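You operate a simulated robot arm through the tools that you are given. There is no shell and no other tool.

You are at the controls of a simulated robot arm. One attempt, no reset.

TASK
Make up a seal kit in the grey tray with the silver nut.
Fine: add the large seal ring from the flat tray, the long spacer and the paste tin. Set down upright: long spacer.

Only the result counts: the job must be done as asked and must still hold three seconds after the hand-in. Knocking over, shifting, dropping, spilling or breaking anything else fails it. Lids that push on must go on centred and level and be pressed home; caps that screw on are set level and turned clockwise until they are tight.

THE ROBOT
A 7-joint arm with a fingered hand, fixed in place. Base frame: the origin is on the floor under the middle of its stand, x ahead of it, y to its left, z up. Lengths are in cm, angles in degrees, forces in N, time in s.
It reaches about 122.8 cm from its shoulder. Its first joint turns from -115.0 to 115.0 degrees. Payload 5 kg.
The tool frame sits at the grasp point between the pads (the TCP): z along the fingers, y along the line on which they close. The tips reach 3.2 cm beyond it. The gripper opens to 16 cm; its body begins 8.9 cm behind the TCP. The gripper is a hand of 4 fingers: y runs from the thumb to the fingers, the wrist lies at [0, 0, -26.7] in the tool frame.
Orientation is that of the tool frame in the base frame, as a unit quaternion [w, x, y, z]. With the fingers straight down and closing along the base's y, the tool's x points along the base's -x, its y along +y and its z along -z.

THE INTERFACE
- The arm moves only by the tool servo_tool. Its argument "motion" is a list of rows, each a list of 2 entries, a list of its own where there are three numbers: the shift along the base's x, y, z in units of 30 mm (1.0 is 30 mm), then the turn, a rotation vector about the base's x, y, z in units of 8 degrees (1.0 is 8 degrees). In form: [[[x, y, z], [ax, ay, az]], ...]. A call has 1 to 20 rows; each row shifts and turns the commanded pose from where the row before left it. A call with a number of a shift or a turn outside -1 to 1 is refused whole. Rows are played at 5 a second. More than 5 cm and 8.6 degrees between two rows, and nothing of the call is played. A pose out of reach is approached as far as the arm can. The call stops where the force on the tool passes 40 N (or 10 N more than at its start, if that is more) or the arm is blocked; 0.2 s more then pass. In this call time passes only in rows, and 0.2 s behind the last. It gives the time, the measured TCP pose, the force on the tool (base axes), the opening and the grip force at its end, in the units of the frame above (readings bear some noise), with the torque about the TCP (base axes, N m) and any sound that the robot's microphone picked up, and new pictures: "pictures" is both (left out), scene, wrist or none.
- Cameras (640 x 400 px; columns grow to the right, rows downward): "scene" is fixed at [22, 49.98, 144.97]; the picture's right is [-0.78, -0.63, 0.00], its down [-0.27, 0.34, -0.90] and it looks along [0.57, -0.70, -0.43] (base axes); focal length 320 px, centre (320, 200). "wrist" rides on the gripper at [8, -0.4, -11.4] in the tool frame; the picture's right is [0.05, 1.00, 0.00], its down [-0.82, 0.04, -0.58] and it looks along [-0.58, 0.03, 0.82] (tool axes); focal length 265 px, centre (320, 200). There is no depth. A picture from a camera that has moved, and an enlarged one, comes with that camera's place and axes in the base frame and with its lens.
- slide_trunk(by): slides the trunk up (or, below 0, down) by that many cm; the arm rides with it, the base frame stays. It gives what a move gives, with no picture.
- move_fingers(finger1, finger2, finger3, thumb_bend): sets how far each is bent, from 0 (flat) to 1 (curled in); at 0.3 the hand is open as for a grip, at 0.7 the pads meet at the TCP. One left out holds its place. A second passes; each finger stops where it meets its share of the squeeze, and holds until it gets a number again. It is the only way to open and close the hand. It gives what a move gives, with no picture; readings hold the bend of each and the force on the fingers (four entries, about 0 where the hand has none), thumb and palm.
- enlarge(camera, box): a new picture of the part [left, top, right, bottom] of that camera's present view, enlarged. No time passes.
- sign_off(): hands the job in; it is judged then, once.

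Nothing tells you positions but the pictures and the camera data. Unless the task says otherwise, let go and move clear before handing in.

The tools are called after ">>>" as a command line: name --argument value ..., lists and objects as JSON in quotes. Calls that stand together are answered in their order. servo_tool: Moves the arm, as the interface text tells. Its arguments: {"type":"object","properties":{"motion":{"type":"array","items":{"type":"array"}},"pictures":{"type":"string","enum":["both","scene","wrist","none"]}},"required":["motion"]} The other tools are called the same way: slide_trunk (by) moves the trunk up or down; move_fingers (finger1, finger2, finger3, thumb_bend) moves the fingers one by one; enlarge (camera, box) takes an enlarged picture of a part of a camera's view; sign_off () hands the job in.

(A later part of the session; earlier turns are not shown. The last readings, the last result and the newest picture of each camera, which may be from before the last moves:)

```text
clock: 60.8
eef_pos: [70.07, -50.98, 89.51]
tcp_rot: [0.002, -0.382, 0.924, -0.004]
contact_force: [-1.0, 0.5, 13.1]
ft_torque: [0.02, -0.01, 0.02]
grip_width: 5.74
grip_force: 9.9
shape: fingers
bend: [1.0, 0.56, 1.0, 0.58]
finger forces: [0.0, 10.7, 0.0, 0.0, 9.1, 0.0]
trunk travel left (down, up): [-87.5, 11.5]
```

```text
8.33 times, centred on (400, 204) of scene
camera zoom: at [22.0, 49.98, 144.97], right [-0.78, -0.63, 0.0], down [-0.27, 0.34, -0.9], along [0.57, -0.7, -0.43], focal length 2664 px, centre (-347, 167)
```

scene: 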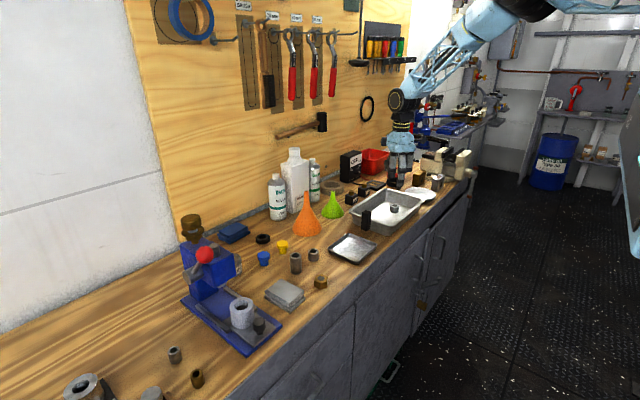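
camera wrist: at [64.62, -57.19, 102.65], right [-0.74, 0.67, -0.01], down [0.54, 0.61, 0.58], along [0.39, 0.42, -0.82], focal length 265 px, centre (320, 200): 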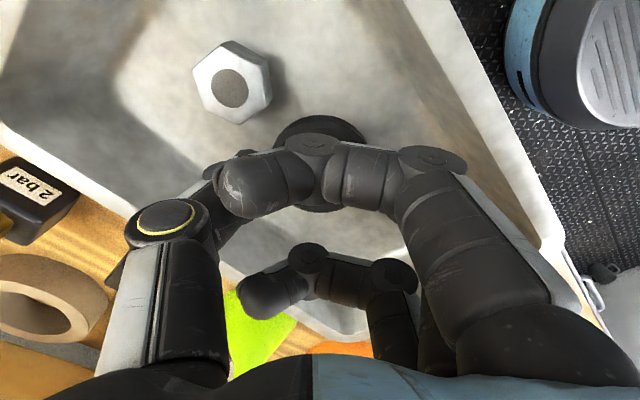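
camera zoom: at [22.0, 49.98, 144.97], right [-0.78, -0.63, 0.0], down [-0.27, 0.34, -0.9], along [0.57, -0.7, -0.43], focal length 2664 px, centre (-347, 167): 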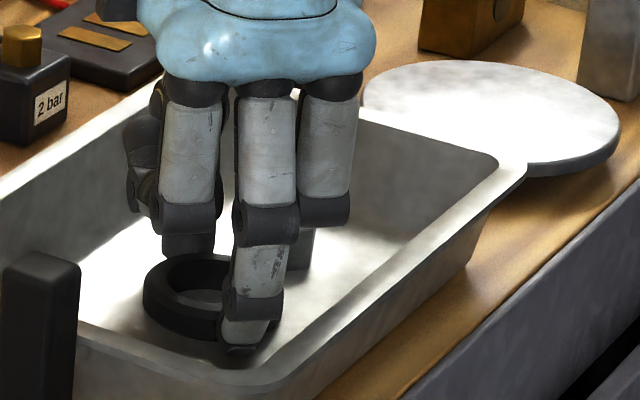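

The ring touches the floor. I'll release and rise straight up.

>>> servo_tool --motion '[[[0, 0, 0.06], [0, 0, 0]], [[0, 0, 0], [0, 0, 0]]]' --pictures "none"

>>> move_fingers --finger2 0.51 --thumb_bend 0.51

>>> servo_tool --motion '[[[0, 0, 0.3], [0, 0, 0]], [[0, 0, 0.6], [0, 0, 0]], [[0, 0, 1], [0, 0, 0]], [[0, 0, 1], [0, 0, 0]], [[0, 0, 1], [0, 0, 0]], [[0, 0, 1], [0, 0, 0]], [[0, 0, 0], [0, 0, 0]]]' --pictures "wrist"

>>> enlarge --camera "scene" --box '[340, 160, 440, 240]'

```text
clock: 61.4
eef_pos: [70.16, -50.95, 89.52]
tcp_rot: [0.0, -0.382, 0.924, -0.005]
contact_force: [0.0, 0.8, 3.4]
ft_torque: [-0.03, -0.02, -0.03]
grip_width: 5.77
grip_force: 9.4
shape: fingers
bend: [1.0, 0.56, 1.0, 0.58]
finger forces: [0.1, 8.8, 0.1, 0.1, 9.1, 0.1]
trunk travel left (down, up): [-87.5, 11.5]
```

```text
clock: 62.4
eef_pos: [70.07, -50.99, 89.46]
tcp_rot: [0.001, -0.382, 0.924, -0.005]
contact_force: [0.7, 0.7, 0.1]
ft_torque: [0.03, -0.01, -0.01]
grip_width: 6.1
grip_force: 0.1
shape: fingers
bend: [1.0, 0.51, 1.0, 0.51]
finger forces: [0.0, 0.0, 0.0, 0.0, 0.1, 0.1]
trunk travel left (down, up): [-87.5, 11.5]
```

```text
clock: 64.0
eef_pos: [69.94, -50.84, 104.24]
tcp_rot: [0.0, -0.382, 0.924, -0.004]
contact_force: [0.4, -0.5, -0.2]
ft_torque: [-0.03, 0.0, -0.03]
grip_width: 6.11
grip_force: 0.0
shape: fingers
bend: [1.0, 0.51, 1.0, 0.51]
finger forces: [0.1, 0.0, 0.1, 0.0, 0.1, 0.0]
trunk travel left (down, up): [-87.5, 11.5]
camera wrist: at [64.55, -56.74, 115.7], right [-0.74, 0.67, -0.01], down [0.54, 0.61, 0.58], along [0.39, 0.42, -0.82], focal length 265 px, centre (320, 200)
```

wrist: 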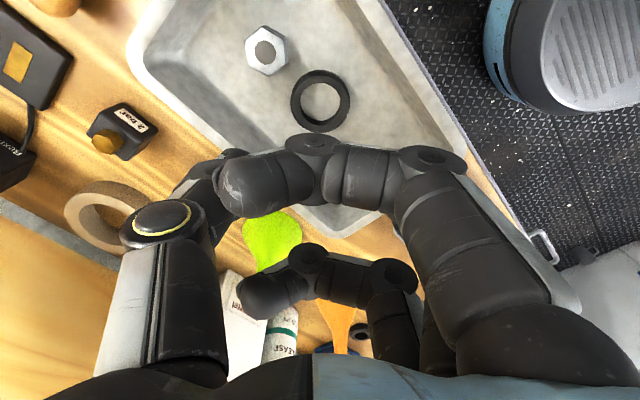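

```text
5.00 times, centred on (390, 200) of scene
camera zoom: at [22.0, 49.98, 144.97], right [-0.78, -0.63, 0.0], down [-0.27, 0.34, -0.9], along [0.57, -0.7, -0.43], focal length 1599 px, centre (-30, 200)
```

zoom: 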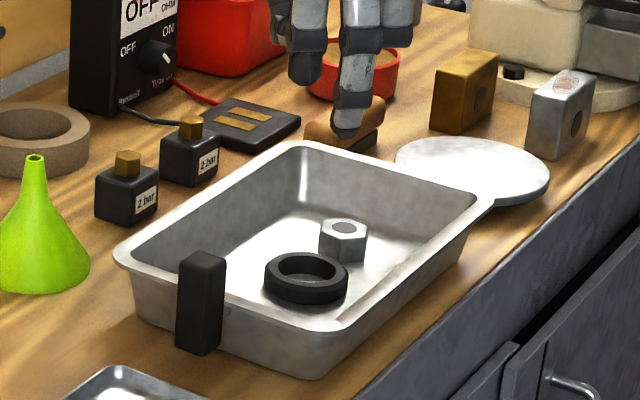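

Nut and ring both lie flat in the grey tray. Next is the paste tin: I'll go up and over toward it, turning the hand to close along x, and look at it closely together with the press next to it.

>>> servo_tool --motion '[[[0, 0.3, 1], [0, 0, 0]], [[0, 0.6, 1], [0, 0, 0]], [[0.1, 1, 0.8], [0, 0, 0.3]], [[0.1, 1, 0], [0, 0, 0.3]], [[0.1, 1, 0], [0, 0, 0.3]], [[0.1, 1, 0], [0, 0, 0.3]], [[0.2, 1, 0], [0, 0, 0.3]], [[0.2, 1, 0], [0, 0, 0.4]], [[0.2, 1, 0], [0, 0, 0.4]], [[0.2, 1, 0], [0, 0, 0.4]], [[0.2, 1, 0], [0, 0, 0.4]], [[0.2, 1, 0], [0, 0, 0.4]], [[0.3, 1, 0], [0, 0, 0.4]], [[0.3, 1, 0], [0, 0, 0.4]], [[0.3, 1, 0], [0, 0, 0.4]], [[0.3, 1, 0], [0, 0, 0.4]], [[0.3, 1, 0], [0, 0, 0.5]], [[0, 0, 0], [0, 0, 0]]]' --pictures "none"

>>> move_fingers --finger1 0.2 --finger2 0.49 --thumb_bend 0.49

>>> servo_tool --motion '[[[0, 0, 0], [0, 0, 0]]]' --pictures "both"

```text
clock: 67.8
eef_pos: [79.43, -3.2, 112.56]
tcp_rot: [0.0, -0.706, 0.709, -0.004]
contact_force: [0.0, -0.8, -0.3]
ft_torque: [0.02, -0.01, -0.01]
grip_width: 6.11
grip_force: 0.1
shape: fingers
bend: [1.0, 0.51, 1.0, 0.51]
finger forces: [0.0, 0.0, 0.0, 0.1, 0.1, 0.0]
trunk travel left (down, up): [-87.5, 11.5]
```

```text
clock: 68.8
eef_pos: [79.41, -3.32, 112.41]
tcp_rot: [0.0, -0.705, 0.709, -0.003]
contact_force: [0.3, 0.2, -0.5]
ft_torque: [-0.01, 0.01, -0.04]
grip_width: 14.49
grip_force: 0.1
shape: fingers
bend: [0.2, 0.49, 1.0, 0.49]
finger forces: [0.0, 0.1, 0.0, 0.0, 0.0, 0.0]
trunk travel left (down, up): [-87.5, 11.5]
```

```text
clock: 69.2
eef_pos: [79.39, -3.39, 112.5]
tcp_rot: [0.001, -0.705, 0.709, -0.003]
contact_force: [0.3, -0.5, 1.3]
ft_torque: [-0.02, 0.01, 0.01]
grip_width: 14.5
grip_force: 0.1
shape: fingers
bend: [0.2, 0.49, 1.0, 0.49]
finger forces: [0.1, 0.0, 0.0, 0.0, 0.2, 0.0]
trunk travel left (down, up): [-87.5, 11.5]
camera wrist: at [79.7, -11.27, 123.95], right [-1.0, -0.05, -0.01], down [-0.04, 0.82, 0.57], along [-0.02, 0.57, -0.82], focal length 265 px, centre (320, 200)
```

scene: 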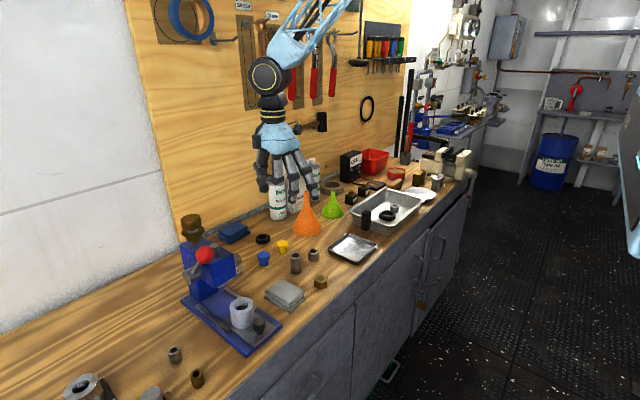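
wrist: 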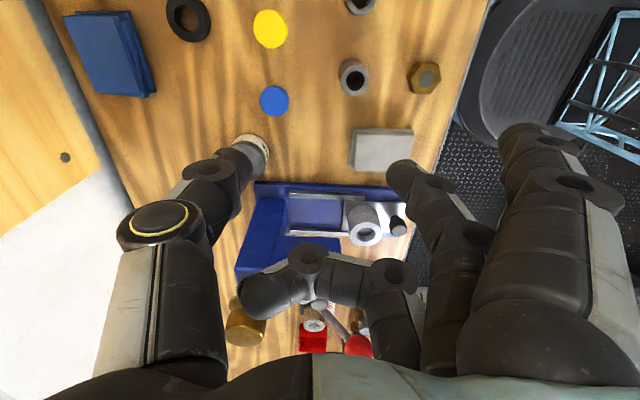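

>>> servo_tool --motion '[[[1, 0, 0], [0, 0, 0]], [[1, 0, 0], [0, 0, 0]], [[1, 0, 0], [0, 0, 0]], [[0, 0, 0], [0, 0, 0]]]' --pictures "wrist"

>>> enlarge --camera "wrist" --box '[200, 60, 440, 300]'

>>> enlarge --camera "scene" --box '[170, 200, 290, 290]'

```text
clock: 70.2
eef_pos: [88.42, -3.24, 112.52]
tcp_rot: [0.001, -0.705, 0.709, -0.003]
contact_force: [0.6, -1.0, -0.1]
ft_torque: [0.02, -0.01, 0.0]
grip_width: 14.54
grip_force: 0.0
shape: fingers
bend: [0.2, 0.49, 1.0, 0.49]
finger forces: [0.1, 0.0, 0.1, 0.0, 0.0, 0.0]
trunk travel left (down, up): [-87.5, 11.5]
camera wrist: at [88.69, -11.22, 123.95], right [-1.0, -0.05, -0.01], down [-0.04, 0.82, 0.57], along [-0.02, 0.57, -0.82], focal length 265 px, centre (320, 200)
```

wrist: 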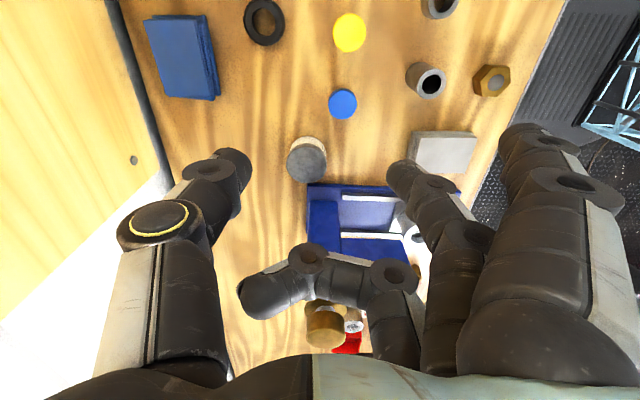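

```text
1.67 times, centred on (320, 180) of wrist
camera zoom: at [88.69, -11.22, 123.95], right [-1.0, -0.05, -0.01], down [-0.04, 0.82, 0.57], along [-0.02, 0.57, -0.82], focal length 442 px, centre (320, 233)
```

zoom: 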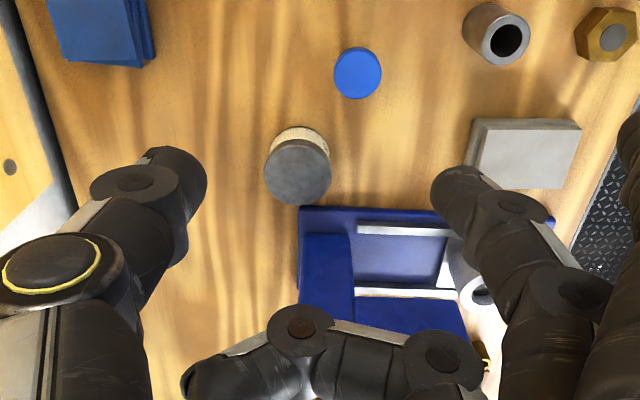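

```text
4.44 times, centred on (230, 245) of scene
camera zoom: at [22.0, 49.98, 144.97], right [-0.78, -0.63, 0.0], down [-0.27, 0.34, -0.9], along [0.57, -0.7, -0.43], focal length 1421 px, centre (720, 0)
```

zoom: 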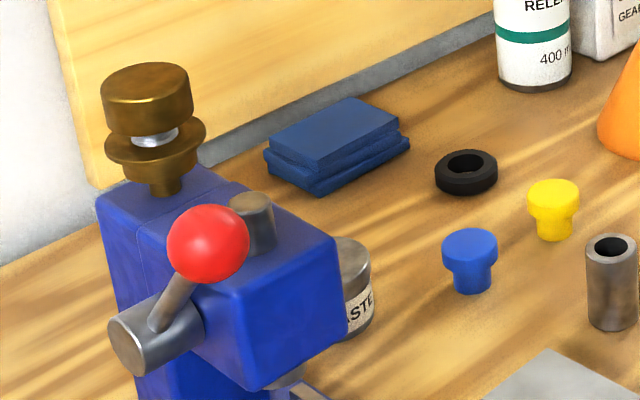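

>>> enlarge --camera "wrist" --box '[240, 160, 480, 310]'

```text
2.67 times, centred on (360, 235) of wrist
camera zoom: at [88.69, -11.22, 123.95], right [-1.0, -0.05, -0.01], down [-0.04, 0.82, 0.57], along [-0.02, 0.57, -0.82], focal length 708 px, centre (213, 107)
```

zoom: 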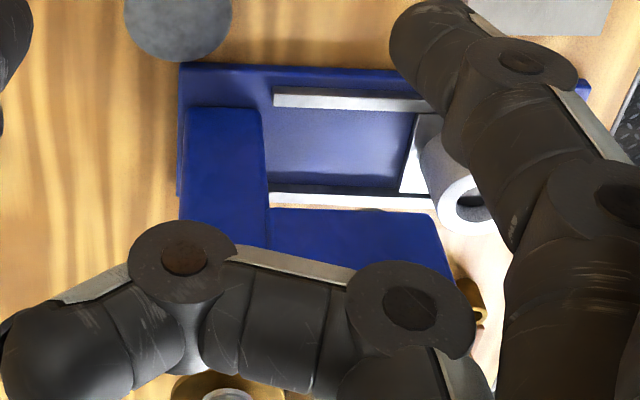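

The press column stands at y≥15 and only its low base plate reaches y≈12, so a straight-down grip on the tin at about (89.9,6.6), 5.6 cm wide and 4 cm tall, is clear. I'll position above it and descend partway.

>>> move_fingers --finger2 0.46 --thumb_bend 0.46

>>> servo_tool --motion '[[[0.1, 0.8, 0], [0, 0, 0]], [[0.15, 0.8, 0], [0, 0, 0]], [[0.15, 0.8, 0], [0, 0, 0]], [[0.1, 0.85, 0], [0, 0, 0]], [[0, 0, -0.8], [0, 0, 0]], [[0, 0, -0.8], [0, 0, 0]], [[0, 0, -0.8], [0, 0, 0]], [[0, 0, -0.8], [0, 0, 0]], [[0, 0, -0.8], [0, 0, 0]], [[0, 0, 0], [0, 0, 0]]]' --pictures "both"

>>> enlarge --camera "wrist" --box '[180, 60, 460, 260]'

>>> enlarge --camera "scene" --box '[180, 170, 320, 290]'

```text
clock: 71.2
eef_pos: [88.33, -3.17, 112.45]
tcp_rot: [0.001, -0.705, 0.709, -0.003]
contact_force: [0.6, -0.7, 0.2]
ft_torque: [-0.02, -0.04, -0.01]
grip_width: 15.13
grip_force: 0.1
shape: fingers
bend: [0.2, 0.46, 1.0, 0.46]
finger forces: [0.0, 0.1, 0.0, 0.0, 0.0, 0.0]
trunk travel left (down, up): [-87.5, 11.5]
```

```text
clock: 73.4
eef_pos: [89.99, 6.32, 100.48]
tcp_rot: [0.0, -0.705, 0.709, -0.003]
contact_force: [0.5, -0.8, -0.2]
ft_torque: [0.01, 0.0, -0.02]
grip_width: 15.13
grip_force: 0.1
shape: fingers
bend: [0.2, 0.46, 1.0, 0.46]
finger forces: [0.1, 0.1, 0.1, 0.1, 0.0, 0.0]
trunk travel left (down, up): [-87.5, 11.5]
camera wrist: at [90.31, -1.66, 111.93], right [-1.0, -0.05, -0.01], down [-0.04, 0.82, 0.57], along [-0.02, 0.57, -0.82], focal length 265 px, centre (320, 200)
```

scene: 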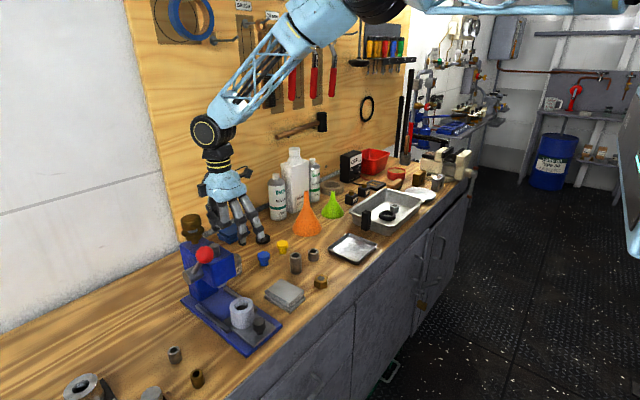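
wrist: 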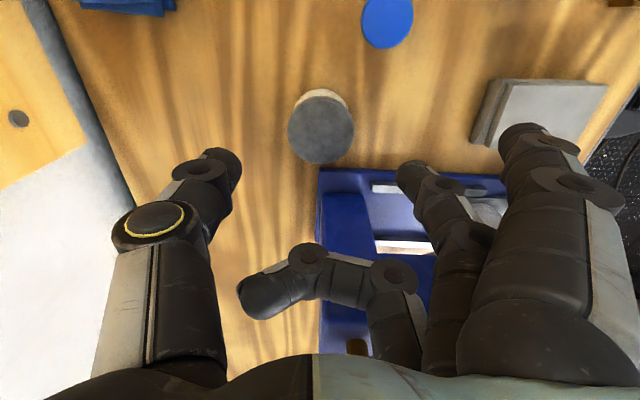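

```text
2.00 times, centred on (320, 160) of wrist
camera zoom: at [90.31, -1.66, 111.93], right [-1.0, -0.05, -0.01], down [-0.04, 0.82, 0.57], along [-0.02, 0.57, -0.82], focal length 531 px, centre (320, 280)
```

zoom: 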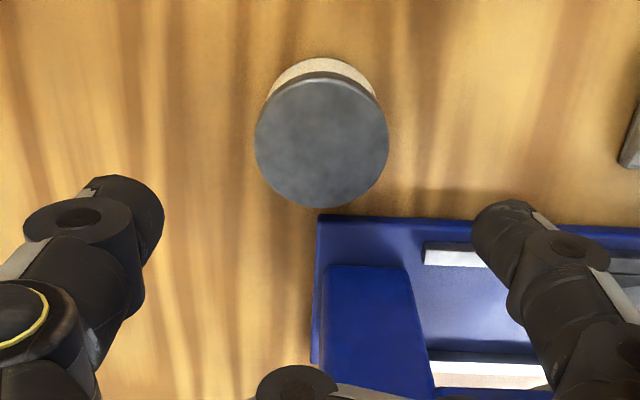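

```text
3.33 times, centred on (250, 230) of scene
camera zoom: at [22.0, 49.98, 144.97], right [-0.78, -0.63, 0.0], down [-0.27, 0.34, -0.9], along [0.57, -0.7, -0.43], focal length 1066 px, centre (553, 100)
```

zoom: 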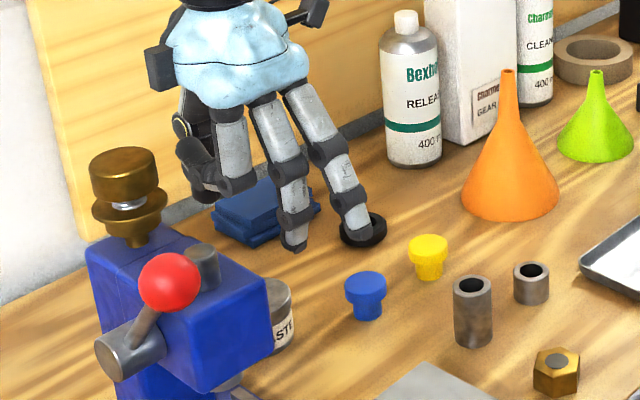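

>>> servo_tool --motion '[[[0, 0.12, -0.6], [0, 0, 0]], [[0, 0.12, -0.6], [0, 0, 0]], [[0, 0, -0.6], [0, 0, 0]], [[0, 0, -0.6], [0, 0, 0]], [[0, 0, -0.4], [0, 0, 0]], [[0, 0, 0], [0, 0, 0]]]' --pictures "wrist"

>>> enlarge --camera "wrist" --box '[180, 60, 460, 260]'

>>> enlarge --camera "scene" --box '[190, 200, 310, 300]'

```text
clock: 74.8
eef_pos: [89.99, 7.16, 92.11]
tcp_rot: [0.002, -0.706, 0.708, -0.002]
contact_force: [0.6, 0.5, 0.1]
ft_torque: [0.02, -0.01, 0.03]
grip_width: 15.11
grip_force: 0.1
shape: fingers
bend: [0.2, 0.46, 1.0, 0.46]
finger forces: [0.1, 0.0, 0.0, 0.0, 0.0, 0.0]
trunk travel left (down, up): [-87.5, 11.5]
camera wrist: at [90.3, -0.86, 103.52], right [-1.0, -0.05, -0.01], down [-0.04, 0.82, 0.57], along [-0.02, 0.57, -0.82], focal length 265 px, centre (320, 200)
```

wrist: 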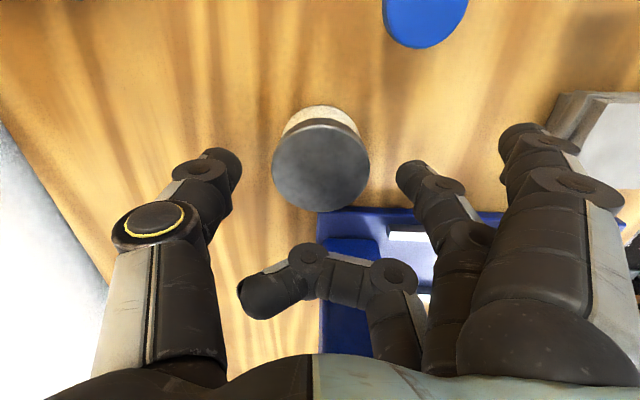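

```text
2.00 times, centred on (320, 160) of wrist
camera zoom: at [90.3, -0.86, 103.52], right [-1.0, -0.05, -0.01], down [-0.04, 0.82, 0.57], along [-0.02, 0.57, -0.82], focal length 531 px, centre (320, 280)
```

zoom: 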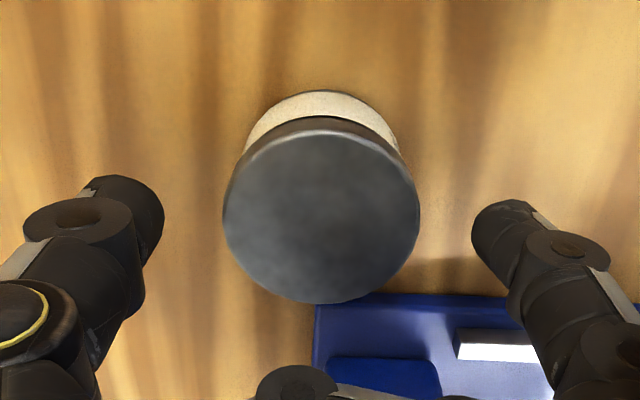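

```text
4.00 times, centred on (250, 250) of scene
camera zoom: at [22.0, 49.98, 144.97], right [-0.78, -0.63, 0.0], down [-0.27, 0.34, -0.9], along [0.57, -0.7, -0.43], focal length 1279 px, centre (600, 0)
```

zoom: 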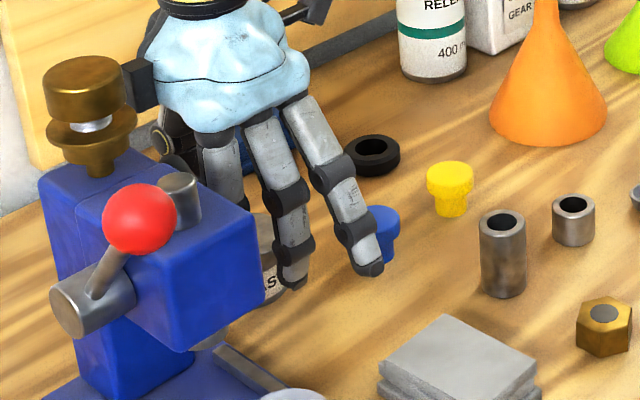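

There is a box on the hand's +y side that would pass close to the press, so I'll tilt the hand about 12° (top leaning to −y), keeping the fingertips at the tin.

>>> servo_tool --motion '[[[0, -0.11, 0], [0.75, 0, 0]], [[0, -0.11, 0], [0.75, 0, 0]], [[0, 0, -0.3], [0, 0, 0]], [[0, 0, 0], [0, 0, 0]]]' --pictures "wrist"

>>> enlarge --camera "wrist" --box '[180, 60, 460, 260]'

>>> enlarge --camera "scene" --box '[190, 200, 310, 300]'

```text
clock: 75.8
eef_pos: [90.03, 6.5, 91.18]
tcp_rot: [0.076, -0.701, 0.705, 0.072]
contact_force: [0.9, 0.0, 0.1]
ft_torque: [0.01, 0.0, 0.02]
grip_width: 15.13
grip_force: 0.1
shape: fingers
bend: [0.2, 0.46, 1.0, 0.46]
finger forces: [0.1, 0.0, 0.0, 0.0, 0.1, 0.1]
trunk travel left (down, up): [-87.5, 11.5]
camera wrist: at [90.28, -3.74, 100.68], right [-1.0, -0.05, -0.02], down [-0.04, 0.68, 0.73], along [-0.02, 0.73, -0.68], focal length 265 px, centre (320, 200)
```

wrist: 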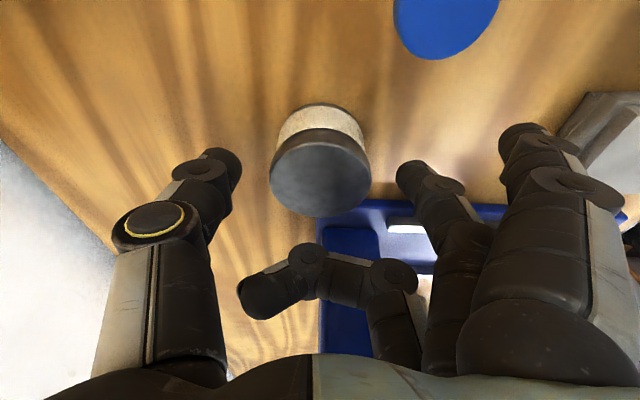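

```text
2.00 times, centred on (320, 160) of wrist
camera zoom: at [90.28, -3.74, 100.68], right [-1.0, -0.05, -0.02], down [-0.04, 0.68, 0.73], along [-0.02, 0.73, -0.68], focal length 531 px, centre (320, 280)
```

zoom: 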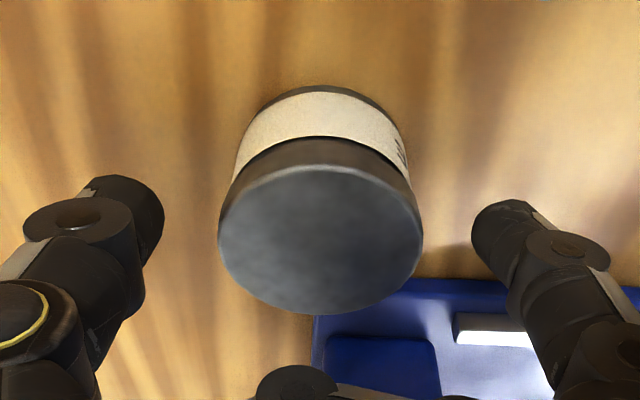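

```text
4.00 times, centred on (250, 250) of scene
camera zoom: at [22.0, 49.98, 144.97], right [-0.78, -0.63, 0.0], down [-0.27, 0.34, -0.9], along [0.57, -0.7, -0.43], focal length 1279 px, centre (600, 0)
```

zoom: 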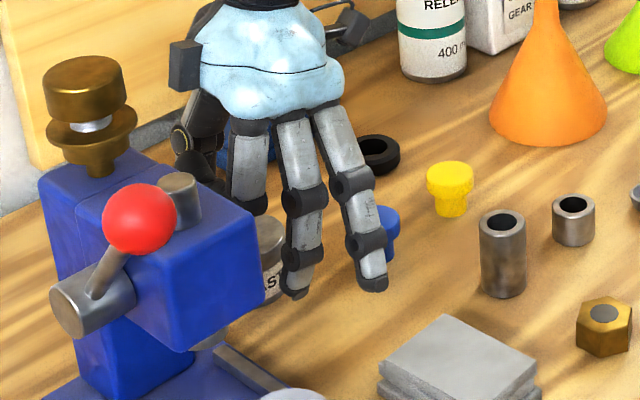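

>>> servo_tool --motion '[[[0, 0.1, -0.2], [0, 0, 0]], [[0, 0, -0.2], [0, 0, 0]], [[0, 0, -0.1], [0, 0, 0]], [[0, 0, 0], [0, 0, 0]]]' --pictures "none"

>>> move_fingers --finger2 0.5 --thumb_bend 0.5

>>> enlarge --camera "wrist" --box '[180, 60, 460, 260]'

```text
clock: 76.8
eef_pos: [89.96, 6.86, 89.6]
tcp_rot: [0.075, -0.702, 0.705, 0.072]
contact_force: [0.2, 0.3, 0.3]
ft_torque: [0.01, 0.05, 0.01]
grip_width: 15.15
grip_force: 0.2
shape: fingers
bend: [0.2, 0.46, 1.0, 0.46]
finger forces: [0.0, 0.0, 0.0, 0.0, 0.1, 0.0]
trunk travel left (down, up): [-87.5, 11.5]
```

```text
clock: 77.8
eef_pos: [90.05, 6.74, 89.72]
tcp_rot: [0.076, -0.701, 0.705, 0.071]
contact_force: [-0.4, -0.9, 0.0]
ft_torque: [0.02, 0.01, 0.0]
grip_width: 14.39
grip_force: 0.1
shape: fingers
bend: [0.2, 0.5, 1.0, 0.5]
finger forces: [0.0, 0.1, 0.0, 0.0, 0.1, 0.0]
trunk travel left (down, up): [-87.5, 11.5]
```

```text
2.00 times, centred on (320, 160) of wrist
camera zoom: at [90.28, -3.44, 99.17], right [-1.0, -0.05, -0.01], down [-0.04, 0.68, 0.73], along [-0.02, 0.73, -0.68], focal length 531 px, centre (320, 280)
```

zoom: 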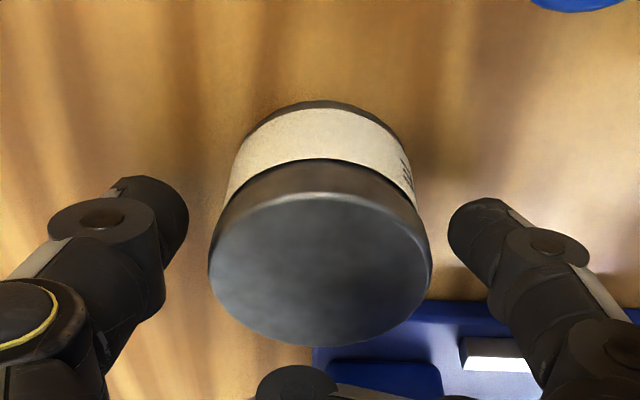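

>>> move_fingers --finger2 0.54 --thumb_bend 0.54

>>> enlarge --camera "wrist" --box '[180, 60, 460, 260]'

```text
clock: 78.8
eef_pos: [89.99, 6.67, 89.79]
tcp_rot: [0.074, -0.701, 0.705, 0.071]
contact_force: [0.5, 0.4, 0.7]
ft_torque: [-0.04, 0.0, 0.01]
grip_width: 13.6
grip_force: 0.0
shape: fingers
bend: [0.2, 0.54, 1.0, 0.54]
finger forces: [0.1, 0.0, 0.0, 0.1, 0.0, 0.0]
trunk travel left (down, up): [-87.5, 11.5]
```

```text
2.00 times, centred on (320, 160) of wrist
camera zoom: at [90.28, -3.44, 99.17], right [-1.0, -0.05, -0.01], down [-0.04, 0.68, 0.73], along [-0.02, 0.73, -0.68], focal length 531 px, centre (320, 280)
```

zoom: 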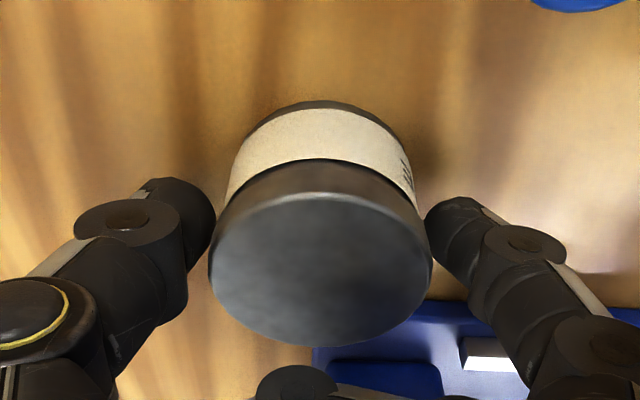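

>>> move_fingers --finger2 0.58 --thumb_bend 0.58

>>> enlarge --camera "wrist" --box '[180, 60, 460, 260]'

```text
clock: 79.8
eef_pos: [89.89, 6.8, 89.63]
tcp_rot: [0.075, -0.701, 0.705, 0.071]
contact_force: [0.2, -1.1, -0.5]
ft_torque: [0.0, -0.05, -0.02]
grip_width: 13.17
grip_force: 1.6
shape: fingers
bend: [0.2, 0.56, 1.0, 0.56]
finger forces: [0.0, 1.0, 0.0, 0.0, 1.2, 0.1]
trunk travel left (down, up): [-87.5, 11.5]
```

```text
2.00 times, centred on (320, 160) of wrist
camera zoom: at [90.29, -3.44, 99.16], right [-1.0, -0.05, -0.01], down [-0.04, 0.68, 0.73], along [-0.02, 0.73, -0.68], focal length 531 px, centre (320, 280)
```

zoom: 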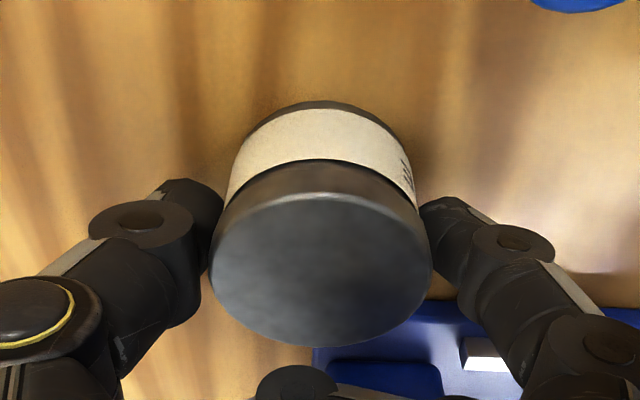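

>>> move_fingers --finger2 0.68 --thumb_bend 0.64

>>> enlarge --camera "wrist" --box '[180, 60, 460, 260]'

```text
clock: 80.8
eef_pos: [89.96, 6.8, 89.66]
tcp_rot: [0.074, -0.702, 0.705, 0.071]
contact_force: [0.6, 0.2, -0.5]
ft_torque: [-0.01, 0.04, -0.01]
grip_width: 12.83
grip_force: 11.3
shape: fingers
bend: [0.2, 0.56, 1.0, 0.61]
finger forces: [0.0, 10.6, 0.1, 0.1, 10.5, 0.1]
trunk travel left (down, up): [-87.5, 11.5]
```

```text
2.00 times, centred on (320, 160) of wrist
camera zoom: at [90.29, -3.44, 99.15], right [-1.0, -0.05, -0.01], down [-0.04, 0.68, 0.73], along [-0.02, 0.73, -0.68], focal length 531 px, centre (320, 280)
```

zoom: 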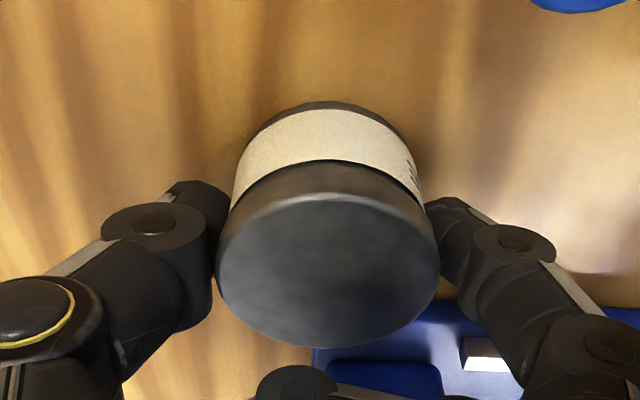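

The tin is gripped at about 10.6 N. I'll lift gently, leaning slightly away from the press.

>>> servo_tool --motion '[[[0, 0, 0.2], [0, 0, 0]], [[0, 0, 0.4], [0, 0, 0]], [[0, -0.1, 0.6], [0, 0, 0]], [[0, -0.2, 0.8], [0, 0, 0]], [[0, 0, 0], [0, 0, 0]]]' --pictures "wrist"

>>> enlarge --camera "scene" --box '[190, 190, 310, 290]'

```text
clock: 82.0
eef_pos: [90.09, 5.84, 95.54]
tcp_rot: [0.074, -0.702, 0.705, 0.072]
contact_force: [-1.8, -0.4, -0.9]
ft_torque: [-0.06, 0.02, 0.03]
grip_width: 12.8
grip_force: 10.7
shape: fingers
bend: [0.2, 0.56, 1.0, 0.61]
finger forces: [0.0, 10.5, 0.0, 0.0, 10.4, 0.0]
trunk travel left (down, up): [-87.5, 11.5]
camera wrist: at [90.29, -4.33, 105.2], right [-1.0, -0.05, -0.01], down [-0.04, 0.68, 0.73], along [-0.02, 0.73, -0.68], focal length 265 px, centre (320, 200)
```

wrist: 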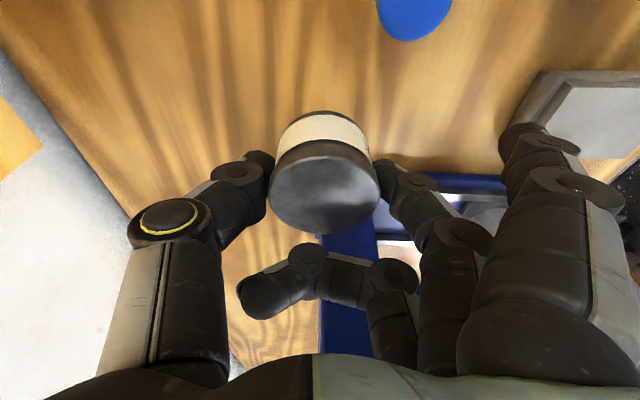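

```text
4.00 times, centred on (250, 240) of scene
camera zoom: at [22.0, 49.98, 144.97], right [-0.78, -0.63, 0.0], down [-0.27, 0.34, -0.9], along [0.57, -0.7, -0.43], focal length 1279 px, centre (600, 40)
```

zoom: 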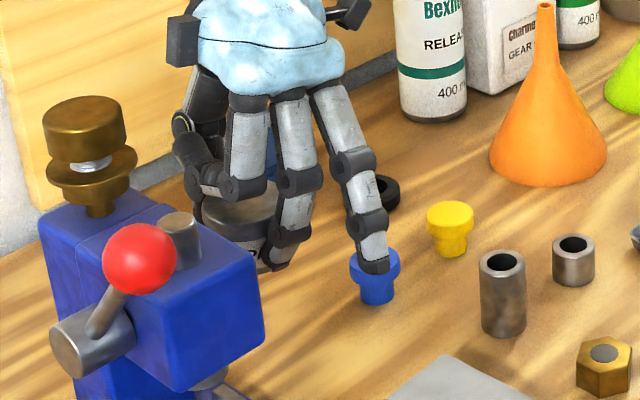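

The tin is held well. It was upright with the hand tilted, so I keep this tilt and only turn about z on the way. I'll flatten finger 1 to clear the tray rim and carry the tin over to the grey tray's near end, at about (70,-44).

>>> move_fingers --finger1 0.0

>>> servo_tool --motion '[[[0, -0.5, 0.8], [0, 0, 0]], [[0, -0.7, 0.9], [0, 0, 0]], [[-0.2, -0.8, 0.9], [0, 0, 0]], [[-0.4, -1, 0.9], [0, 0, 0]], [[-0.4, -1, 0.7], [0, 0, 0]], [[-0.436, -0.967, 0], [0, 0, -0.144]], [[-0.436, -0.967, 0], [0, 0, -0.144]], [[-0.436, -0.967, 0], [0, 0, -0.144]], [[-0.436, -0.967, 0], [0, 0, -0.144]], [[-0.436, -0.967, 0], [0, 0, -0.144]], [[-0.436, -0.967, 0], [0, 0, -0.144]], [[-0.436, -0.967, 0], [0, 0, -0.144]], [[-0.436, -0.967, 0], [0, 0, -0.144]], [[-0.436, -0.967, 0], [0, 0, -0.144]], [[-0.436, -0.967, 0], [0, 0, -0.144]], [[-0.436, -0.967, 0], [0, 0, -0.144]], [[-0.436, -0.967, 0], [0, 0, -0.144]], [[-0.436, -0.967, 0], [0, 0, -0.147]], [[0, 0, 0], [0, 0, 0]]]' --pictures "both"

>>> enlarge --camera "scene" --box '[330, 130, 450, 240]'

```text
clock: 83.0
eef_pos: [89.98, 5.93, 95.69]
tcp_rot: [0.075, -0.701, 0.705, 0.072]
contact_force: [-0.2, 0.4, -1.9]
ft_torque: [-0.01, 0.04, -0.02]
grip_width: 15.23
grip_force: 10.6
shape: fingers
bend: [0.0, 0.56, 1.0, 0.61]
finger forces: [0.0, 10.6, 0.0, 0.1, 10.5, 0.1]
trunk travel left (down, up): [-87.5, 11.5]
```

```text
clock: 87.0
eef_pos: [69.94, -43.82, 108.39]
tcp_rot: [0.083, -0.603, 0.791, 0.062]
contact_force: [-0.9, -0.6, -1.8]
ft_torque: [0.0, -0.01, 0.0]
grip_width: 15.2
grip_force: 9.8
shape: fingers
bend: [0.0, 0.56, 1.0, 0.61]
finger forces: [0.0, 10.2, 0.1, 0.0, 10.4, 0.0]
trunk travel left (down, up): [-87.5, 11.5]
camera wrist: at [67.56, -53.79, 117.86], right [-0.98, 0.21, -0.01], down [0.14, 0.67, 0.73], along [0.17, 0.71, -0.68], focal length 265 px, centre (320, 200)
```

scene: 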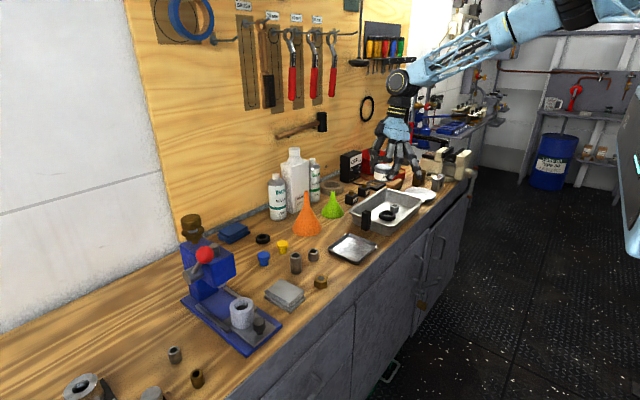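
wrist: 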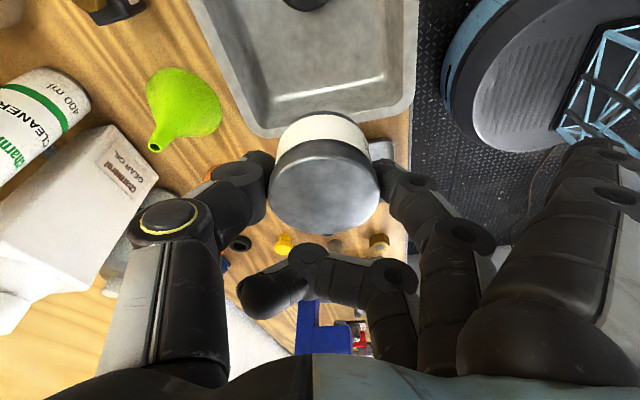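

```text
3.64 times, centred on (390, 185) of scene
camera zoom: at [22.0, 49.98, 144.97], right [-0.78, -0.63, 0.0], down [-0.27, 0.34, -0.9], along [0.57, -0.7, -0.43], focal length 1163 px, centre (66, 254)
```

zoom: 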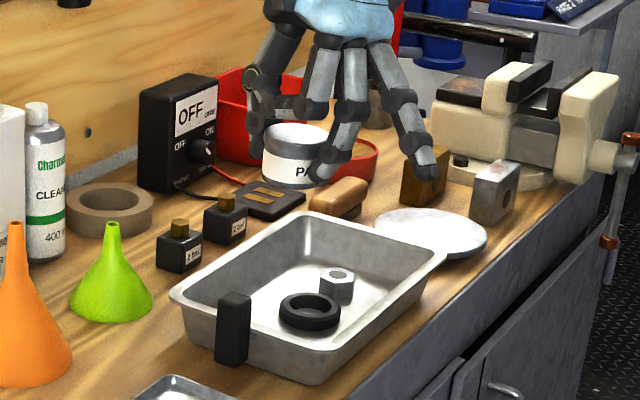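

>>> servo_tool --motion '[[[0, -0.07, -0.9], [0, 0, 0]], [[0, 0, -0.9], [0, 0, 0]], [[0, 0, -0.9], [0, 0, 0]], [[0, 0, -0.9], [0, 0, 0]], [[0, 0, -0.7], [0, 0, 0]], [[0, 0, -0.6], [0, 0, 0]], [[0, 0, 0], [0, 0, 0]]]' --pictures "both"

>>> enlarge --camera "scene" --box '[340, 160, 440, 240]'

```text
clock: 88.6
eef_pos: [70.0, -44.06, 93.68]
tcp_rot: [0.084, -0.603, 0.791, 0.062]
contact_force: [0.7, 0.7, -0.9]
ft_torque: [0.03, -0.04, 0.03]
grip_width: 15.22
grip_force: 10.2
shape: fingers
bend: [0.0, 0.56, 1.0, 0.61]
finger forces: [0.0, 10.2, 0.0, 0.1, 10.2, 0.1]
trunk travel left (down, up): [-87.5, 11.5]
camera wrist: at [67.61, -53.95, 103.16], right [-0.98, 0.22, -0.01], down [0.14, 0.67, 0.73], along [0.17, 0.71, -0.68], focal length 265 px, centre (320, 200)
```

scene: 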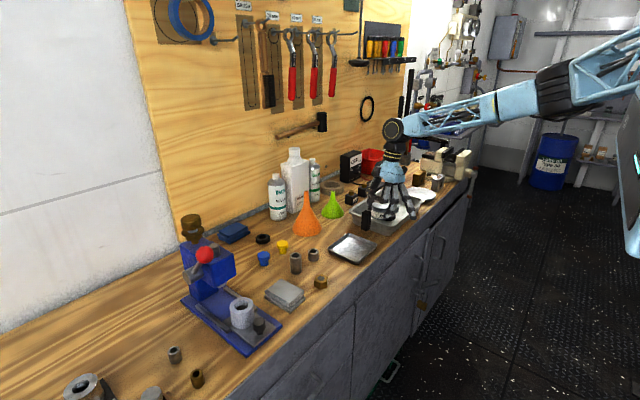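
wrist: 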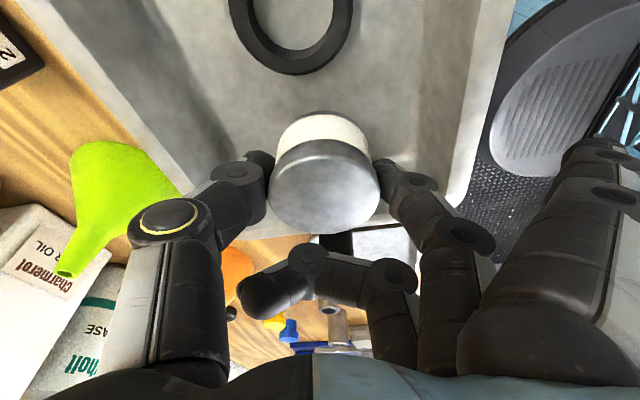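

```text
5.00 times, centred on (390, 200) of scene
camera zoom: at [22.0, 49.98, 144.97], right [-0.78, -0.63, 0.0], down [-0.27, 0.34, -0.9], along [0.57, -0.7, -0.43], focal length 1599 px, centre (-30, 200)
```

zoom: 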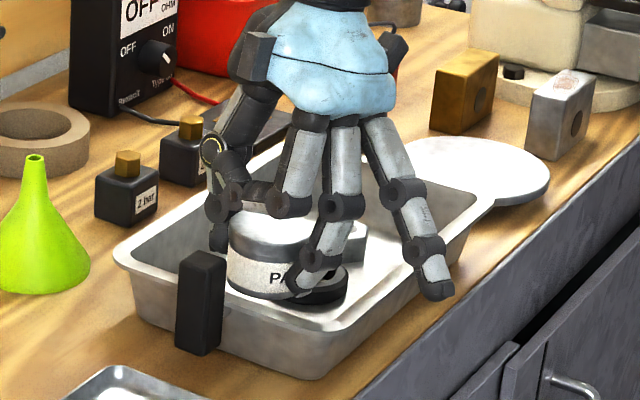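

>>> servo_tool --motion '[[[0, 0, -0.4], [0, 0, 0]], [[0, 0, -0.4], [0, 0, 0]], [[0, 0, -0.2], [0, 0, 0]], [[0, 0, 0], [0, 0, 0]]]' --pictures "wrist"

>>> enlarge --camera "scene" --box '[350, 170, 430, 234]'

```text
clock: 89.6
eef_pos: [69.86, -44.3, 92.46]
tcp_rot: [0.082, -0.601, 0.793, 0.058]
contact_force: [0.5, -0.2, -2.2]
ft_torque: [0.03, -0.02, -0.01]
grip_width: 15.24
grip_force: 9.8
shape: fingers
bend: [0.0, 0.56, 1.0, 0.61]
finger forces: [0.1, 10.2, 0.0, 0.0, 10.2, 0.0]
out of reach, approached as far as the arm can: row 2, 3
trunk travel left (down, up): [-87.5, 11.5]
camera wrist: at [67.44, -54.11, 102.12], right [-0.97, 0.22, -0.02], down [0.14, 0.67, 0.73], along [0.17, 0.71, -0.68], focal length 265 px, centre (320, 200)
```

wrist: 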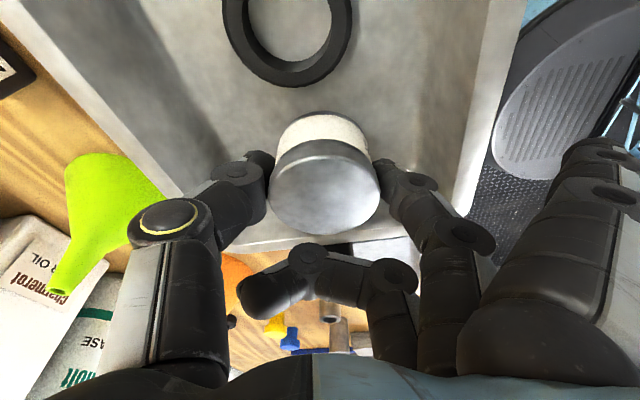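

```text
6.25 times, centred on (390, 202) of scene
camera zoom: at [22.0, 49.98, 144.97], right [-0.78, -0.63, 0.0], down [-0.27, 0.34, -0.9], along [0.57, -0.7, -0.43], focal length 1998 px, centre (-118, 188)
```

zoom: 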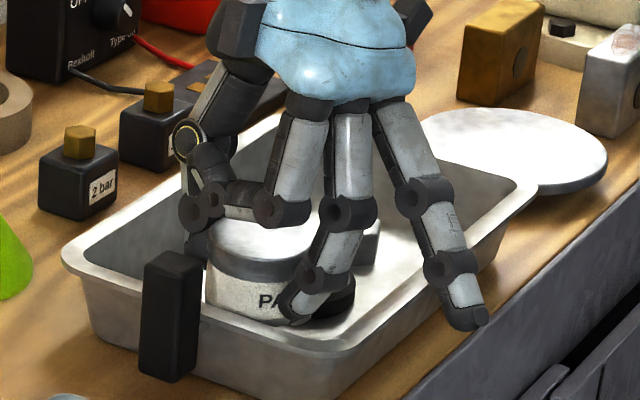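

The roll limit is close again, so I'll turn the hand another ~16° back about z and continue down.

>>> servo_tool --motion '[[[0.03, 0.05, 0], [0, 0, -0.7]], [[0, 0, 0], [0, 0, -0.7]], [[0, 0, 0], [0, 0, -0.7]], [[0, 0, -0.3], [0, 0, 0]], [[0, 0, 0], [0, 0, 0]]]' --pictures "wrist"

>>> enlarge --camera "scene" --box '[350, 170, 430, 234]'

```text
clock: 90.8
eef_pos: [69.96, -44.03, 91.47]
tcp_rot: [0.093, -0.481, 0.871, 0.048]
contact_force: [0.4, 0.0, -1.4]
ft_torque: [0.05, 0.03, -0.01]
grip_width: 15.22
grip_force: 10.2
shape: fingers
bend: [0.0, 0.56, 1.0, 0.61]
finger forces: [0.0, 10.1, 0.1, 0.0, 10.1, 0.0]
trunk travel left (down, up): [-87.5, 11.5]
camera wrist: at [64.87, -52.75, 101.05], right [-0.87, 0.49, -0.01], down [0.32, 0.6, 0.73], along [0.37, 0.63, -0.68], focal length 265 px, centre (320, 200)
```

wrist: 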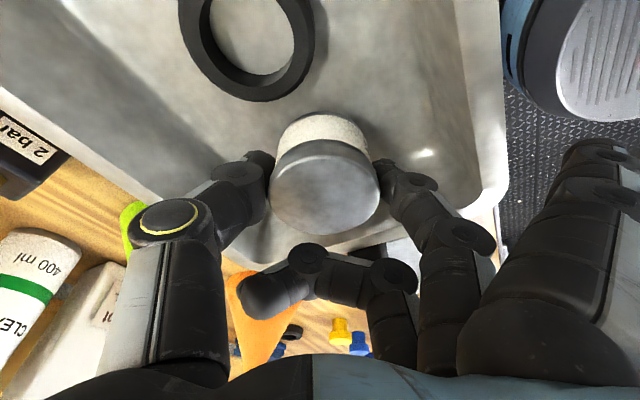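

```text
6.25 times, centred on (390, 202) of scene
camera zoom: at [22.0, 49.98, 144.97], right [-0.78, -0.63, 0.0], down [-0.27, 0.34, -0.9], along [0.57, -0.7, -0.43], focal length 1998 px, centre (-118, 188)
```

zoom: 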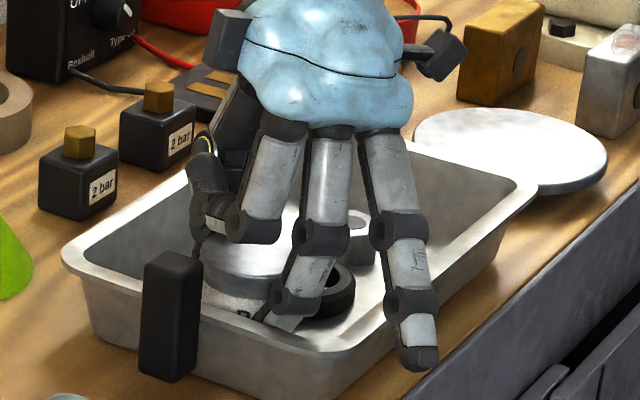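

>>> servo_tool --motion '[[[0, 0, -0.12], [0, 0, 0]], [[0, 0, -0.12], [0, 0, 0]], [[0, 0, -0.1], [0, 0, 0]], [[0, 0, 0], [0, 0, 0]]]' --pictures "none"

>>> enlarge --camera "scene" --box '[350, 170, 430, 234]'

```text
clock: 91.8
eef_pos: [70.01, -43.89, 90.48]
tcp_rot: [0.092, -0.481, 0.87, 0.049]
contact_force: [0.7, 0.6, -1.2]
ft_torque: [-0.01, -0.04, -0.01]
grip_width: 15.24
grip_force: 10.2
shape: fingers
bend: [0.0, 0.56, 1.0, 0.61]
finger forces: [0.0, 10.1, 0.0, 0.1, 10.1, 0.1]
trunk travel left (down, up): [-87.5, 11.5]
```

```text
6.25 times, centred on (390, 202) of scene
camera zoom: at [22.0, 49.98, 144.97], right [-0.78, -0.63, 0.0], down [-0.27, 0.34, -0.9], along [0.57, -0.7, -0.43], focal length 1998 px, centre (-118, 188)
```

zoom: 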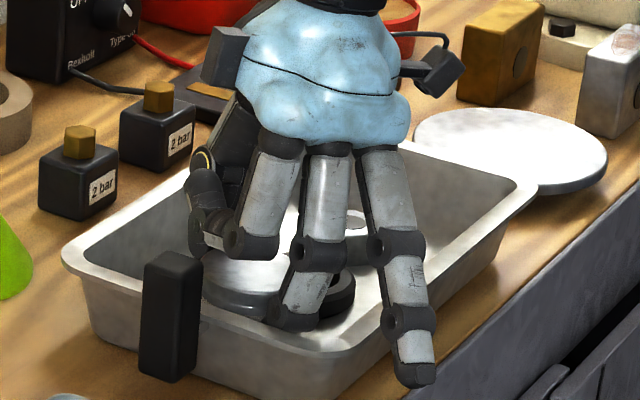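

>>> servo_tool --motion '[[[0, 0, -0.08], [0, 0, 0]], [[0, 0, -0.06], [0, 0, 0]], [[0, 0, 0], [0, 0, 0]]]' --pictures "none"

```text
clock: 92.6
eef_pos: [70.0, -43.96, 90.06]
tcp_rot: [0.092, -0.481, 0.871, 0.049]
contact_force: [0.0, -0.4, -0.9]
ft_torque: [-0.01, -0.02, 0.02]
grip_width: 15.21
grip_force: 10.2
shape: fingers
bend: [0.0, 0.56, 1.0, 0.61]
finger forces: [0.1, 10.2, 0.0, 0.0, 10.1, 0.0]
trunk travel left (down, up): [-87.5, 11.5]
```

>>> servo_tool --motion '[[[0, 0, -0.05], [0, 0, 0]], [[0, 0, -0.05], [0, 0, 0]], [[0, 0, 0], [0, 0, 0]]]' --pictures "none"

>>> enlarge --camera "scene" --box '[350, 170, 430, 234]'

```text
clock: 93.4
eef_pos: [70.06, -43.83, 89.92]
tcp_rot: [0.092, -0.481, 0.87, 0.048]
contact_force: [-0.3, 0.0, 13.1]
ft_torque: [0.14, 0.08, 0.04]
grip_width: 15.22
grip_force: 11.3
shape: fingers
bend: [0.0, 0.57, 1.0, 0.61]
finger forces: [0.1, 11.5, 0.1, 0.0, 11.7, 0.0]
trunk travel left (down, up): [-87.5, 11.5]
```

```text
6.25 times, centred on (390, 202) of scene
camera zoom: at [22.0, 49.98, 144.97], right [-0.78, -0.63, 0.0], down [-0.27, 0.34, -0.9], along [0.57, -0.7, -0.43], focal length 1998 px, centre (-118, 188)
```

zoom: 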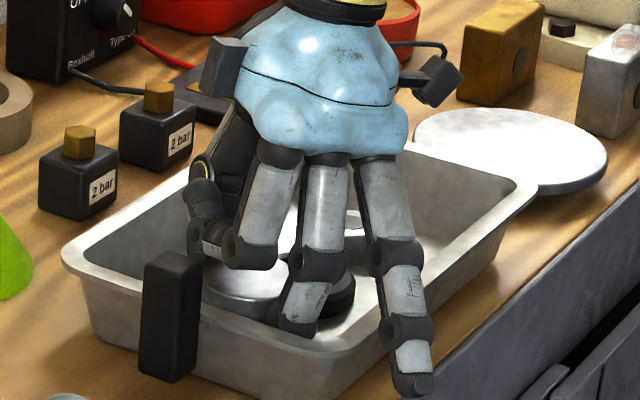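

The tin is on the floor. I'll relax the grip upward slightly and open only as far as needed.

>>> servo_tool --motion '[[[0, 0, 0.03], [0, 0, 0]], [[0, 0, 0], [0, 0, 0]]]' --pictures "none"

>>> move_fingers --finger2 0.535 --thumb_bend 0.55

>>> enlarge --camera "wrist" --box '[180, 60, 460, 260]'

```text
clock: 94.0
eef_pos: [70.12, -43.88, 89.8]
tcp_rot: [0.092, -0.482, 0.87, 0.048]
contact_force: [1.1, -0.4, 6.8]
ft_torque: [0.03, 0.08, 0.01]
grip_width: 15.22
grip_force: 11.1
shape: fingers
bend: [0.0, 0.57, 1.0, 0.61]
finger forces: [0.1, 10.4, 0.0, 0.0, 11.9, 0.0]
trunk travel left (down, up): [-87.5, 11.5]
```

```text
clock: 95.0
eef_pos: [70.04, -43.91, 90.02]
tcp_rot: [0.092, -0.482, 0.87, 0.048]
contact_force: [-0.4, -0.7, -0.1]
ft_torque: [0.02, -0.02, -0.03]
grip_width: 15.76
grip_force: 0.0
shape: fingers
bend: [0.0, 0.53, 1.0, 0.55]
finger forces: [0.1, 0.1, 0.0, 0.0, 0.0, 0.0]
trunk travel left (down, up): [-87.5, 11.5]
```

```text
2.00 times, centred on (320, 160) of wrist
camera zoom: at [64.93, -52.75, 99.39], right [-0.87, 0.49, -0.01], down [0.32, 0.6, 0.73], along [0.37, 0.63, -0.68], focal length 531 px, centre (320, 280)
```

zoom: 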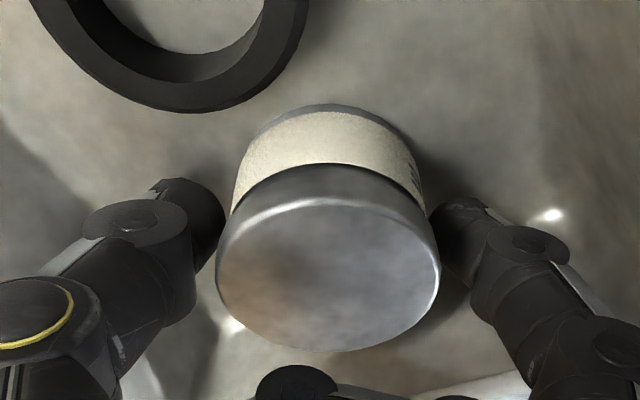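

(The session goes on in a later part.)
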